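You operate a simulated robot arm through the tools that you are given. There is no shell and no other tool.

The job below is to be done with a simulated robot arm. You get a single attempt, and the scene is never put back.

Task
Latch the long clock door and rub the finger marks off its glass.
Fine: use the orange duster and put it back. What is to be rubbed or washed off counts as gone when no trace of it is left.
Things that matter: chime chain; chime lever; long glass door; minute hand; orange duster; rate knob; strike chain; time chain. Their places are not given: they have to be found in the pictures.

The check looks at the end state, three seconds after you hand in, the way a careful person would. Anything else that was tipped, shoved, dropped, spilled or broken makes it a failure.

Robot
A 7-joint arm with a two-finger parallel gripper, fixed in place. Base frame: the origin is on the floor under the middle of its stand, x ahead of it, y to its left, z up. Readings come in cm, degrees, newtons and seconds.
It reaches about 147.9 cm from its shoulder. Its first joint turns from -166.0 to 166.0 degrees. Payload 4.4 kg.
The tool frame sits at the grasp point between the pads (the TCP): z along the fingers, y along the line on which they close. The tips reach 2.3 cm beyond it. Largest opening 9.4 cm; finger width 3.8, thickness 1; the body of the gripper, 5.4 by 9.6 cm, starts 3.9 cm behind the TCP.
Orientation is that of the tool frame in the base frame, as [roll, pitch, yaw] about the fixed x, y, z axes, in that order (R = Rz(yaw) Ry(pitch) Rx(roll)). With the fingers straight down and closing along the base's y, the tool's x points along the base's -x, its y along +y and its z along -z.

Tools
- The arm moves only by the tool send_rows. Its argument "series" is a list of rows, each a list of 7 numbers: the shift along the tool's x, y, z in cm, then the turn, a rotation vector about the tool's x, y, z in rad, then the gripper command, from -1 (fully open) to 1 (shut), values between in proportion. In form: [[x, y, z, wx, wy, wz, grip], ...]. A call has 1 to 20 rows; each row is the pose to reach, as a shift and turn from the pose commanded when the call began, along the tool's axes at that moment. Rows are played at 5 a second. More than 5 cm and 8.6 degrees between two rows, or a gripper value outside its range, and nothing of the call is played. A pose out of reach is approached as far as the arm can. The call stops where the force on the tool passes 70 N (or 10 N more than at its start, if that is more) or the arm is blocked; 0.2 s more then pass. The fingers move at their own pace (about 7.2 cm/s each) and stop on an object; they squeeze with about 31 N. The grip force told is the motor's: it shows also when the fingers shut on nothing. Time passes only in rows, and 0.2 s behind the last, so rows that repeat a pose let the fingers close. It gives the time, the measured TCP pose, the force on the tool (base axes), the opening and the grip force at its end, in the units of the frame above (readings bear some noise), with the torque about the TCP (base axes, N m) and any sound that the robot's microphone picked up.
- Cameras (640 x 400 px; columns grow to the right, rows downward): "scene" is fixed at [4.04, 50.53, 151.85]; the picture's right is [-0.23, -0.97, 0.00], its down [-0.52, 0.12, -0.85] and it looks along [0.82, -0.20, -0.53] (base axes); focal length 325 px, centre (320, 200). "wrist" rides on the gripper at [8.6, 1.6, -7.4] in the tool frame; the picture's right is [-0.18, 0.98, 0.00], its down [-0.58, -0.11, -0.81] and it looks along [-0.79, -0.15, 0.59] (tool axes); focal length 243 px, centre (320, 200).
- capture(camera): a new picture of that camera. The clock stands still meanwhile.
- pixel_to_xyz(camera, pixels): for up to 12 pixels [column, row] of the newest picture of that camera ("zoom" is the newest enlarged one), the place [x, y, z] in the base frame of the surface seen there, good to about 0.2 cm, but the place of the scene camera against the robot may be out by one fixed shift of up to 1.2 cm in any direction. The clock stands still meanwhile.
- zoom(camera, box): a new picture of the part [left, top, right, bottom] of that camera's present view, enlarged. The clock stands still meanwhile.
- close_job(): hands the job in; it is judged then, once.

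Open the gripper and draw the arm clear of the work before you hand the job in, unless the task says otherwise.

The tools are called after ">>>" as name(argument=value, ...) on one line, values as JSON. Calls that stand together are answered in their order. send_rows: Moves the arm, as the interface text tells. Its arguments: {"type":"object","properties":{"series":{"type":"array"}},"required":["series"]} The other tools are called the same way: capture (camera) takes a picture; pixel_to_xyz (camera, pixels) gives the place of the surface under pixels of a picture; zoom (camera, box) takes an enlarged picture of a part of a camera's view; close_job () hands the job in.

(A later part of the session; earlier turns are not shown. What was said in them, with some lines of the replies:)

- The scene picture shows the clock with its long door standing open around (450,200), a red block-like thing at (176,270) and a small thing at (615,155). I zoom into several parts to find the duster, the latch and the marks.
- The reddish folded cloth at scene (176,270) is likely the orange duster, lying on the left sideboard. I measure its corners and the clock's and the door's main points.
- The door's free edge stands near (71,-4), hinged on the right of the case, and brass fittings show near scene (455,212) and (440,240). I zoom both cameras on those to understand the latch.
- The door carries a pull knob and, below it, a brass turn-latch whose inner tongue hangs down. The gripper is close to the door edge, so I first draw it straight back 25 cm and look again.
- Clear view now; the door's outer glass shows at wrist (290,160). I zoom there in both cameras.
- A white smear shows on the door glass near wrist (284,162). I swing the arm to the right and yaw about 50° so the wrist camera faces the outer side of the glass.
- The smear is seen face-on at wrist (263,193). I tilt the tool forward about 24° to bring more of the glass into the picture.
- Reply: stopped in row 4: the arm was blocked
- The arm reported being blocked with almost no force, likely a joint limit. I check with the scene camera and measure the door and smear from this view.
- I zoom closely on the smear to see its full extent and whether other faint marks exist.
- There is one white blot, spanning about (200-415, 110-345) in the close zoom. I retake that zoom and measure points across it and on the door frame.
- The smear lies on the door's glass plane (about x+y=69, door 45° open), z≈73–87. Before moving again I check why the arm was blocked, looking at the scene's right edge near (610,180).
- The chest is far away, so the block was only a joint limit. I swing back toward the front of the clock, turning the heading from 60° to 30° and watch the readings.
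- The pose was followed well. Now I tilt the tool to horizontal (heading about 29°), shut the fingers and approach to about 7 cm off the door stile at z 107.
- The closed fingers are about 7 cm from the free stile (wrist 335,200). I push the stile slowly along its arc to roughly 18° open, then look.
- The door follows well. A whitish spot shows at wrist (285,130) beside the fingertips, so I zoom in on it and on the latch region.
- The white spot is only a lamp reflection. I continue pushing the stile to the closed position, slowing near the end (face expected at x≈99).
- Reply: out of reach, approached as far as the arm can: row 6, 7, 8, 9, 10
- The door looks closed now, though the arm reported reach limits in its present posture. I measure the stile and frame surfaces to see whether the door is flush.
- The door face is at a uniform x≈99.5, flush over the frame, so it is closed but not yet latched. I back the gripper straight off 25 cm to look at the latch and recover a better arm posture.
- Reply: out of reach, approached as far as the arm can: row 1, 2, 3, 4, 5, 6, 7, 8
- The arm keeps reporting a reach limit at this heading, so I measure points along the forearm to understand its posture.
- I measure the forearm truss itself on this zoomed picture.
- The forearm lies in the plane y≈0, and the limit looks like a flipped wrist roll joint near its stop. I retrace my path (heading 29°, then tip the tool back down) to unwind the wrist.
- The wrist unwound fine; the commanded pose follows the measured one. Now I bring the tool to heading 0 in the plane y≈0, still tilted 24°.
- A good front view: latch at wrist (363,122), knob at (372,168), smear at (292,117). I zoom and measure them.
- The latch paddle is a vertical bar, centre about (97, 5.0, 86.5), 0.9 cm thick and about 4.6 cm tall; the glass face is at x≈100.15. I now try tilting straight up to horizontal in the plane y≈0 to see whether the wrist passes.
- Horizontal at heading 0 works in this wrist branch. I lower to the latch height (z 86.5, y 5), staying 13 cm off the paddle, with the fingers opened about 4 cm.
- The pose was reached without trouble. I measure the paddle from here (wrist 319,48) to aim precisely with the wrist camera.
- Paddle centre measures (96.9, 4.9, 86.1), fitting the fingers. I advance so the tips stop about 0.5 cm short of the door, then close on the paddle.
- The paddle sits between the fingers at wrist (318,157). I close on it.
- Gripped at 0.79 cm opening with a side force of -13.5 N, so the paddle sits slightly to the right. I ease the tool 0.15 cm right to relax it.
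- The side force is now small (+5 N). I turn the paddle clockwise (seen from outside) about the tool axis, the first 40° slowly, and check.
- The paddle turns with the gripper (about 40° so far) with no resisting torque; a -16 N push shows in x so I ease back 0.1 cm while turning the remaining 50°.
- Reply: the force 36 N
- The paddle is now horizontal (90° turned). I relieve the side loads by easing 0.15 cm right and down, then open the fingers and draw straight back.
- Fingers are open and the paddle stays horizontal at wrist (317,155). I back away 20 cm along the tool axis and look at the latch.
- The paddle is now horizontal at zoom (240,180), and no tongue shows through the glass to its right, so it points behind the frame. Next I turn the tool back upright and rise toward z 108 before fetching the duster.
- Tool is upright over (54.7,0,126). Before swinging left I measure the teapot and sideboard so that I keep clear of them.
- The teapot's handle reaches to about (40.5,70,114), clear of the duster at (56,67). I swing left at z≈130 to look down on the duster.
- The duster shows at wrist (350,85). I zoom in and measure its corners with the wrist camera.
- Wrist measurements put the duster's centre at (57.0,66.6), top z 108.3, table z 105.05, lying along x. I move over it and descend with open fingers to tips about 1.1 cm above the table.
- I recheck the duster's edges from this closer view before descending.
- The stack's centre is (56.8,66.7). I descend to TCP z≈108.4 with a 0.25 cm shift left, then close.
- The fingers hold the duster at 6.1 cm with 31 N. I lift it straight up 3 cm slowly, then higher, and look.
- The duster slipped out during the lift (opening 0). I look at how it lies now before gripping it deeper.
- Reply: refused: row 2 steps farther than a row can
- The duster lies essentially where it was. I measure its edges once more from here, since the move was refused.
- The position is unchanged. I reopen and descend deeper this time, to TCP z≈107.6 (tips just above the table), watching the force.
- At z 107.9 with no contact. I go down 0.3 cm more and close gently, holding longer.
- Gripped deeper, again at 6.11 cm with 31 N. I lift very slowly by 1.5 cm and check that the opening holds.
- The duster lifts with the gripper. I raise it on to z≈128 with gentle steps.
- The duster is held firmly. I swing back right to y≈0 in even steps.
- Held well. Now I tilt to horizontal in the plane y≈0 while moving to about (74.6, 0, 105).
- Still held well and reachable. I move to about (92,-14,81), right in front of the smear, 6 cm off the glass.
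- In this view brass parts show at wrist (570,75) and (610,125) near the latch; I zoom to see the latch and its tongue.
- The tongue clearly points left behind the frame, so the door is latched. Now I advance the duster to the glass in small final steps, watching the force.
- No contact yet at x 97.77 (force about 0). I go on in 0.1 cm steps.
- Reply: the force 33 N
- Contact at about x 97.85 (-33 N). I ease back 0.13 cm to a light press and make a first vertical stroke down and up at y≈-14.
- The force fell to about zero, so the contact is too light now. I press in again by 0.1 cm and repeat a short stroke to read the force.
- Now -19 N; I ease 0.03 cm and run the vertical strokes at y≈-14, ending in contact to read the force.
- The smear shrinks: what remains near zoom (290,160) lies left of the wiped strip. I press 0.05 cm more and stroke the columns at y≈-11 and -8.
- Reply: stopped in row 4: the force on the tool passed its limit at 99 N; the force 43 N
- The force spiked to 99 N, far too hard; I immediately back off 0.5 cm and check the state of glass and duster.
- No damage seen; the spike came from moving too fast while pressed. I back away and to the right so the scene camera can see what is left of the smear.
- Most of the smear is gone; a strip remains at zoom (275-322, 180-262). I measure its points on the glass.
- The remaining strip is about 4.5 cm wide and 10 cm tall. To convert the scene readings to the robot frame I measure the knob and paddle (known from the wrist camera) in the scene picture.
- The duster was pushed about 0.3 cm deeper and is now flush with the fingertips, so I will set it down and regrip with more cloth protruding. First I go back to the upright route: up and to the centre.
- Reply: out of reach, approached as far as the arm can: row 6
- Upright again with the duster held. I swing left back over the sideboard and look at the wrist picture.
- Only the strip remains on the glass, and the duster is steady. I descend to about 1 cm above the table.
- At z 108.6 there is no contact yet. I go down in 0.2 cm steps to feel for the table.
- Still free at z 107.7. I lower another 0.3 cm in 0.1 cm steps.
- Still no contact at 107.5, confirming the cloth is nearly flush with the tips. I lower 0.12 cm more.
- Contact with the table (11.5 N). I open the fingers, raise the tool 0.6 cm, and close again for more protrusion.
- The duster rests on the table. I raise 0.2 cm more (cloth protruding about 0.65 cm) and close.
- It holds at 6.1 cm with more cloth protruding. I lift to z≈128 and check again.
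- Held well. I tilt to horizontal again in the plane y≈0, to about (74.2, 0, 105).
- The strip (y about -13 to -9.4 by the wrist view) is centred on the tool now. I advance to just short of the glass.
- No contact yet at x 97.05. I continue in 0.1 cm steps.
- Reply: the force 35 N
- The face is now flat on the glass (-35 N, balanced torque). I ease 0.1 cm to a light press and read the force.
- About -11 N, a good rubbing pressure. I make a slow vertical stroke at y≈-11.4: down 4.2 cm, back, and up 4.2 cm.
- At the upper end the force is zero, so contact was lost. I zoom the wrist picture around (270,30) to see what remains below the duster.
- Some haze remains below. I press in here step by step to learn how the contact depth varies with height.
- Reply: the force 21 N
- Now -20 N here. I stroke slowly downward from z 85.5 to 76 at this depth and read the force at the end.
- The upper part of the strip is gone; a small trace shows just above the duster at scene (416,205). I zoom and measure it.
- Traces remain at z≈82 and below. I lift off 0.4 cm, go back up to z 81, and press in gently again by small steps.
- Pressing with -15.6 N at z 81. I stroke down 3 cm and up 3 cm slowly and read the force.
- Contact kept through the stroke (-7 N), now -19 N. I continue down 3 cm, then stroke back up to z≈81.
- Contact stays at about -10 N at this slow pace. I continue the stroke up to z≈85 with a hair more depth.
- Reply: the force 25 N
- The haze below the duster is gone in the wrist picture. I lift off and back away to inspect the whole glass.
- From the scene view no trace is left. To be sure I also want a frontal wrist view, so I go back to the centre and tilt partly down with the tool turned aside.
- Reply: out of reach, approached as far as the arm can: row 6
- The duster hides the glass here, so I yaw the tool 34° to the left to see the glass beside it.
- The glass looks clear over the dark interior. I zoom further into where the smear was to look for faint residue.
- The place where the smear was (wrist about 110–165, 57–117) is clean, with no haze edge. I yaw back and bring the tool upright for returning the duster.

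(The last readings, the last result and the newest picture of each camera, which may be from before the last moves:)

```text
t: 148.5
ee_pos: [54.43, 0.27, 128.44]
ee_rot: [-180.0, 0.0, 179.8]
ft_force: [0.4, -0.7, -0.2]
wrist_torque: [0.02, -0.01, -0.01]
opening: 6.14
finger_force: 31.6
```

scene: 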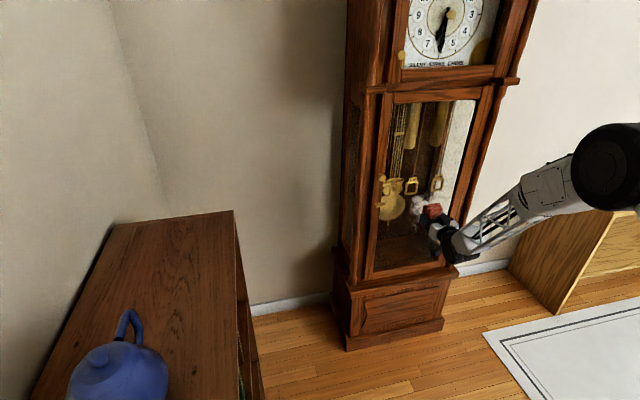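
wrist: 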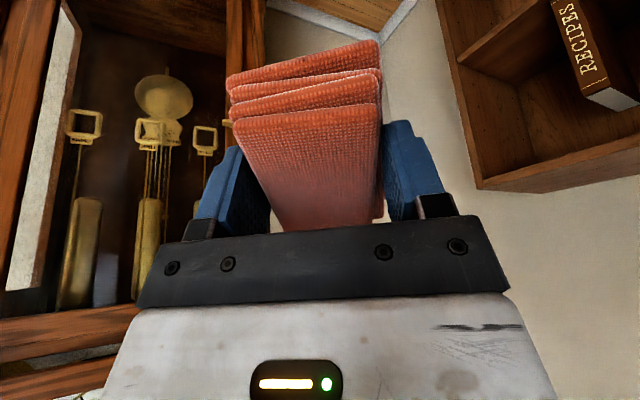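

Upright at (54.4,0.3,128.4) with the duster held. I swing left over the sideboard.

>>> send_rows(series=[[-0.1, 1.2, 0, 0, 0, 0, 1], [-0.2, 3.6, 0, 0, 0, 0, 1], [-0.3, 7, 0, 0, 0, 0, 1], [-0.5, 11, 0, 0, 0, 0, 1], [-0.6, 15, 0, 0, 0, 0, 1], [-0.8, 19, 0, 0, 0, 0, 1], [-1.0, 23, 0, 0, 0, 0, 1], [-1.2, 27, 0, 0, 0, 0, 1], [-1.3, 31, 0, 0, 0, 0, 1], [-1.5, 35, 0, 0, 0, 0, 1], [-1.7, 39, 0, 0, 0, 0, 1], [-1.8, 43, 0, 0, 0, 0, 1], [-2.0, 47, 0, 0, 0, 0, 1], [-2.2, 51, 0, 0, 0, 0, 1], [-2.3, 55, 0, 0, 0, 0, 1], [-2.4, 59, 0, 0, 0, 0, 1], [-2.5, 62.5, 0, 0, 0, 0, 1], [-2.6, 65, 0, 0, 0, 0, 1], [-2.65, 66.5, 0, 0, 0, 0, 1], [-2.65, 66.6, 0, 0, 0, 0, 1]])

>>> capture(camera="wrist")

>>> zoom(camera="scene", box=[340, 60, 500, 260])

```text
t: 152.7
ee_pos: [57.27, 66.78, 128.46]
ee_rot: [-179.8, 0.1, 179.8]
ft_force: [0.3, 0.1, -0.5]
wrist_torque: [-0.01, 0.02, -0.03]
opening: 6.16
finger_force: 30.6
```

```text
taken
```

wrist: 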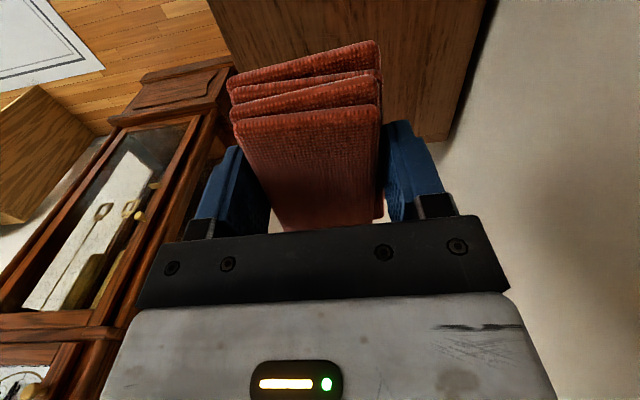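

```text
2.00 times, centred on (420, 160) of scene
```

zoom: 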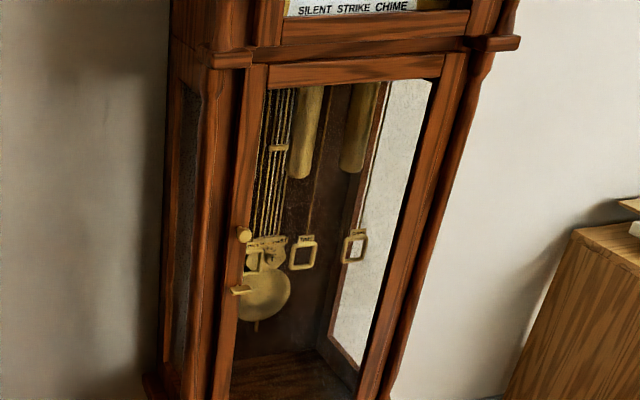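

Glass clear and door shut in the scene view. I check the glass also from this wrist view, then lower the duster.

>>> zoom(camera="wrist", box=[20, 100, 220, 320])

>>> send_rows(series=[[0.1, 0.05, 1.5, 0, 0, 0, 1], [0.15, 0.1, 4, 0, 0, 0, 1], [0.15, 0.1, 7, 0, 0, 0, 1], [0.15, 0.1, 10, 0, 0, 0, 1], [0.15, 0.1, 13, 0, 0, 0, 1], [0.15, 0.1, 15.5, 0, 0, 0, 1], [0.15, 0.1, 17.5, 0, 0, 0, 1], [0.15, 0.1, 18.7, 0, 0, 0, 1], [0.15, 0.1, 19.2, 0, 0, 0, 1], [0.15, 0.1, 19.2, 0, 0, 0, 1]])

```text
1.82 times, centred on (120, 210) of wrist
```

zoom: 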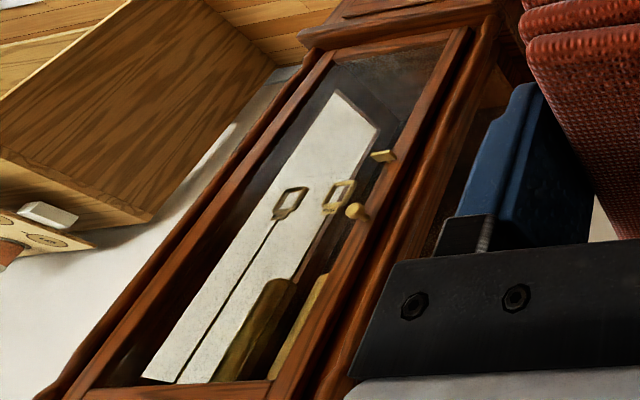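

```text
t: 154.9
ee_pos: [57.11, 66.79, 109.21]
ee_rot: [-179.9, 0.1, 179.8]
ft_force: [0.5, -0.3, -0.2]
wrist_torque: [0.06, -0.01, 0.01]
opening: 6.11
finger_force: 30.9
```

Clean from this angle as well, and the duster is 1.5 cm above the table. I lower in small steps to feel contact.

>>> send_rows(series=[[0, 0, 0.2, 0, 0, 0, 1], [0, 0, 0.4, 0, 0, 0, 1], [0, 0, 0.6, 0, 0, 0, 1], [0, 0, 0.8, 0, 0, 0, 1], [0, 0, 1.0, 0, 0, 0, 1], [0, 0, 1.1, 0, 0, 0, 1], [0, 0, 1.1, 0, 0, 0, 1]])

```text
t: 156.5
ee_pos: [57.24, 66.78, 108.03]
ee_rot: [-179.9, 0.1, 179.9]
ft_force: [0.4, 0.9, 0.0]
wrist_torque: [-0.03, 0.02, -0.01]
opening: 6.11
finger_force: 30.9
```

No contact yet at z 108.0. I go down another 0.3 cm in 0.1 cm steps.

>>> send_rows(series=[[0, 0, 0.1, 0, 0, 0, 1], [0, 0, 0.2, 0, 0, 0, 1], [0, 0, 0.2, 0, 0, 0, 1]])

>>> send_rows(series=[[0, 0, 0.1, 0, 0, 0, 1], [0, 0, 0.1, 0, 0, 0, 1]])

```text
t: 157.3
ee_pos: [57.03, 66.79, 107.91]
ee_rot: [180.0, 0.2, 179.7]
ft_force: [1.5, 1.0, 7.4]
wrist_torque: [0.07, -0.09, 0.01]
opening: 6.09
finger_force: 31.1
```

```text
t: 157.9
ee_pos: [57.23, 66.89, 107.91]
ee_rot: [180.0, 0.2, 179.8]
ft_force: [-0.7, -1.7, 25.3]
wrist_torque: [-0.17, 0.14, -0.05]
opening: 6.14
finger_force: 30.7
```

The duster is down flat on the table (25 N). I ease 0.1 cm, open the fingers, and rise straight up.

>>> send_rows(series=[[0, 0, -0.1, 0, 0, 0, 1], [0, 0, -0.1, 0, 0, 0, 0.2], [0, 0, -0.1, 0, 0, 0, -0.2], [0, 0, -0.1, 0, 0, 0, -0.6], [0, 0, -0.1, 0, 0, 0, -1], [0, 0, -0.1, 0, 0, 0, -1], [0, 0, -0.1, 0, 0, 0, -1]])

>>> send_rows(series=[[0, 0, -0.5, 0, 0, 0, -1], [0, 0, -1.5, 0, 0, 0, -1], [0, 0, -3, 0, 0, 0, -1], [0, 0, -5, 0, 0, 0, -1], [0, 0, -8, 0, 0, 0, -1], [0, 0, -12, 0, 0, 0, -1], [0, 0, -16, 0, 0, 0, -1], [0, 0, -20, 0, 0, 0, -1]])

>>> capture(camera="wrist")

>>> capture(camera="scene")

```text
t: 159.5
ee_pos: [57.18, 66.81, 107.83]
ee_rot: [-179.9, 0.0, 179.9]
ft_force: [0.1, 0.2, 0.8]
wrist_torque: [0.0, 0.01, -0.04]
opening: 9.41
finger_force: 0.0
```

```text
t: 161.3
ee_pos: [57.07, 66.89, 127.91]
ee_rot: [-179.9, 0.0, 179.8]
ft_force: [0.4, 0.8, -0.1]
wrist_torque: [0.02, 0.0, -0.02]
opening: 9.42
finger_force: 0.2
```

```text
taken
```

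wrist: 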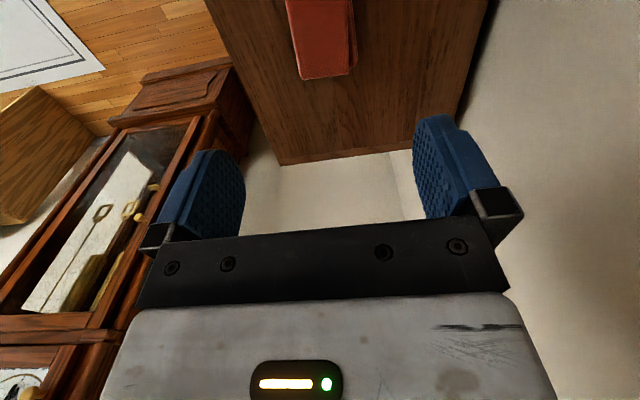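

```text
taken
```

scene: 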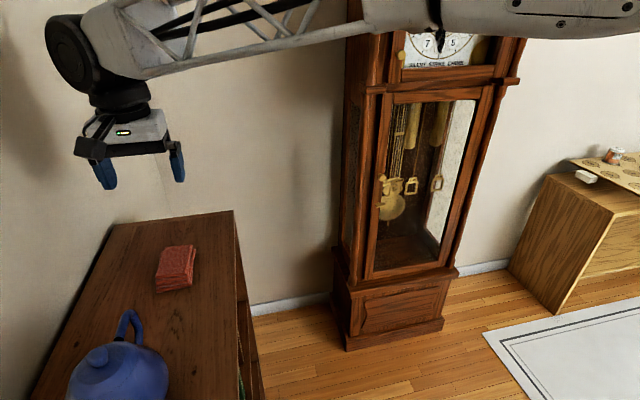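

The duster is back in its place. I compare it closely with the first picture and check its position.

>>> zoom(camera="scene", box=[130, 230, 226, 310])

>>> pixel_to_xyz(camera="scene", pixels=[[165, 250], [157, 285], [192, 283], [175, 262], [157, 293], [192, 289]])

>>> zoom(camera="scene", box=[370, 150, 470, 250])

```text
5.00 times, centred on (178, 270) of scene
```

zoom: 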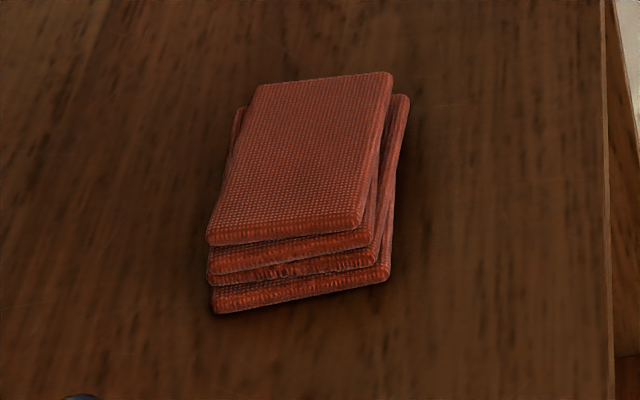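

```text
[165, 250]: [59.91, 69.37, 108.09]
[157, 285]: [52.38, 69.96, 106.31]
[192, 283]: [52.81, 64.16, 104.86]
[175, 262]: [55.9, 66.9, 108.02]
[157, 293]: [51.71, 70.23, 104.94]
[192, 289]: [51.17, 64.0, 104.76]
```

```text
4.00 times, centred on (420, 200) of scene
```

zoom: 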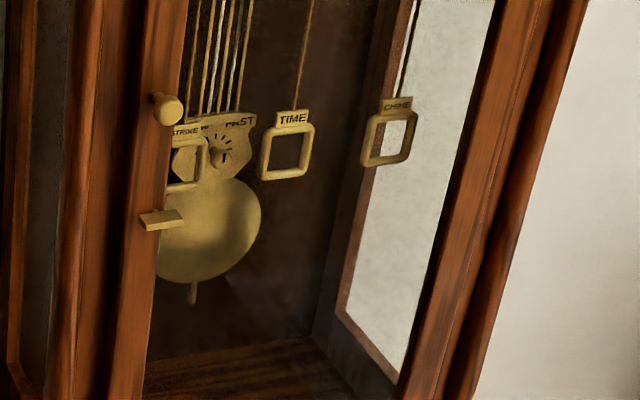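

The duster lies within about 0.6 cm of its first place. I swing the empty gripper back to the centre for a last frontal look at glass and latch.

>>> send_rows(series=[[0.1, -2, 0, 0, 0, 0, -1], [0.2, -6, 0, 0, 0, 0, -1], [0.3, -10, 0, 0, 0, 0, -1], [0.5, -14, 0, 0, 0, 0, -1], [0.6, -18, 0, 0, 0, 0, -1], [0.8, -22, 0, 0, 0, 0, -1], [1.0, -26, 0, 0, 0, 0, -1], [1.2, -30, 0, 0, 0, 0, -1], [1.3, -34, 0, 0, 0, 0, -1], [1.5, -38, 0, 0, 0, 0, -1], [1.7, -42, 0, 0, 0, 0, -1], [1.8, -46, 0, 0, 0, 0, -1], [2.0, -50, 0, 0, 0, 0, -1], [2.2, -54, 0, 0, 0, 0, -1], [2.3, -58, 0, 0, 0, 0, -1], [2.4, -62, 0, 0, 0, 0, -1], [2.5, -65, 0, 0, 0, 0, -1], [2.5, -66.8, 0, 0, 0, 0, -1], [2.5, -66.8, 0, 0, 0, 0, -1]])

>>> send_rows(series=[[0, 0, 3, 0, -0.105, 0, -1], [0, 0, 6, 0, -0.21, 0, -1], [0, 0, 9, 0, -0.315, 0, -1], [0, 0, 12, 0, -0.42, 0, -1], [0, 0, 15, 0, -0.42, 0, -1], [0, 0, 15, 0, -0.42, 0, -1]])

>>> capture(camera="wrist")

>>> zoom(camera="wrist", box=[240, 60, 340, 160])

>>> zoom(camera="wrist", box=[200, 0, 420, 240])

```text
t: 165.3
ee_pos: [54.48, 0.03, 127.88]
ee_rot: [-179.9, 0.1, 179.8]
ft_force: [0.7, 0.3, -0.3]
wrist_torque: [0.01, 0.0, 0.0]
opening: 9.39
finger_force: 0.1
```

```text
t: 166.7
ee_pos: [54.37, -0.05, 112.93]
ee_rot: [-179.9, 24.2, 179.8]
ft_force: [-0.6, 0.2, 0.7]
wrist_torque: [-0.02, -0.04, 0.01]
opening: 9.39
finger_force: 0.0
```

```text
taken
```

wrist: 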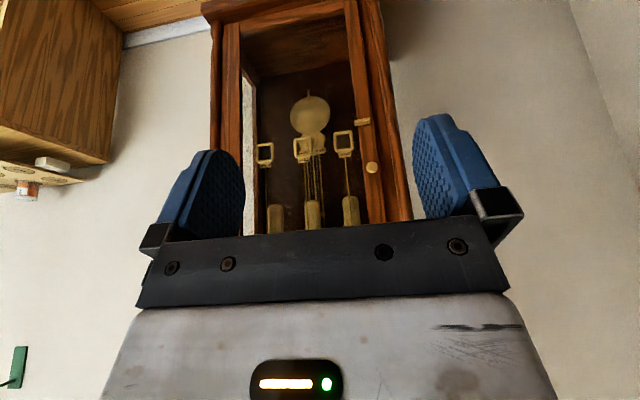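

```text
4.00 times, centred on (290, 110) of wrist
```

zoom: 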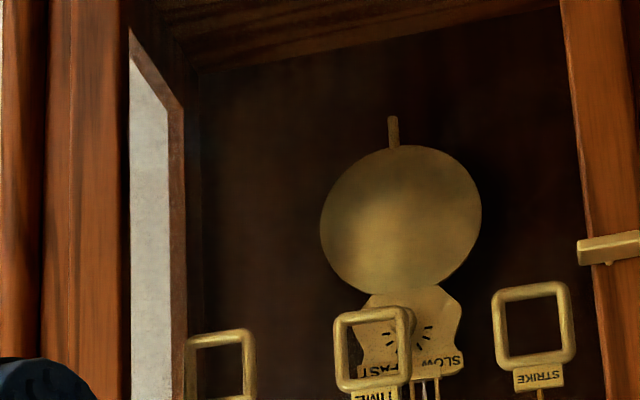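

```text
1.67 times, centred on (310, 120) of wrist
```

zoom: 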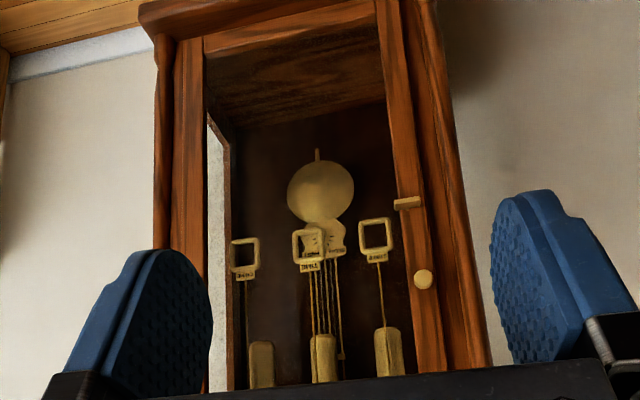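

Glass is clean, the latch bar is horizontal and everything else looks undisturbed. I measure the door face once more to be sure it is still flush.

>>> pixel_to_xyz(camera="wrist", pixels=[[357, 80], [377, 200], [228, 150], [363, 121], [372, 168], [232, 60], [368, 30], [350, 20]])

>>> zoom(camera="scene", box=[340, 0, 500, 110])

```text
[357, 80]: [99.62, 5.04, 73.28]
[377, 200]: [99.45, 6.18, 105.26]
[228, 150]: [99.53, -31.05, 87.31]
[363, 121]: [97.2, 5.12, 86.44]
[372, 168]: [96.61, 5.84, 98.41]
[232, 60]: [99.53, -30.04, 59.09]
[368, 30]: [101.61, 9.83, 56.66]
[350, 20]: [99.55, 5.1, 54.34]
```

```text
3.64 times, centred on (420, 55) of scene
```

zoom: 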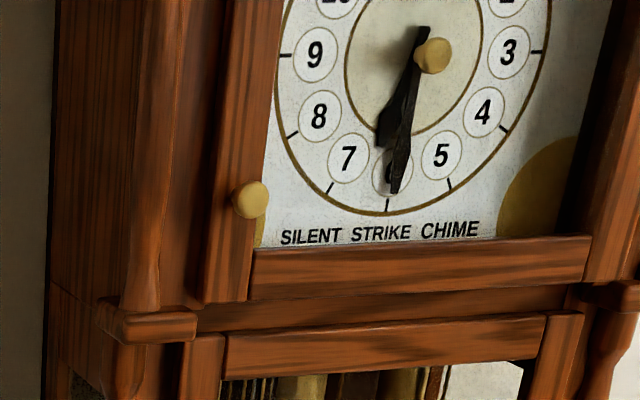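

The door is flush at x≈99.5 and latched, the glass is clean, and the duster is back. The gripper is open and well clear, so I hand in the job.

>>> close_job()

```text
The job is handed in.
```

The long clock door is closed and latched, the finger marks are off its glass, and the orange duster is back on the sideboard. I've handed the job in.

- **Latch:** the door sits flush on its frame. I turned the brass latch 90°, and its tongue shows behind the frame through the glass. I didn't pull on the door to test it.
- **Glass:** the only smear I found was one white blot. No trace of it shows from the scene camera or from the front with the wrist camera.
- **Pressure on the glass:** one wiping stroke pressed too hard, reaching 99 N before the arm stopped itself. I saw no damage to the glass afterwards and wiped more lightly after that.
- **Duster:** it lies about 0.6 cm from where it started. It slipped out of the grip on the first lift, without moving noticeably. I also set it down once partway through to grip it again.
- **Everything else:** I didn't touch the chains, chime lever, rate knob or minute hand, and nothing looked moved. I left the gripper open and clear of the clock.
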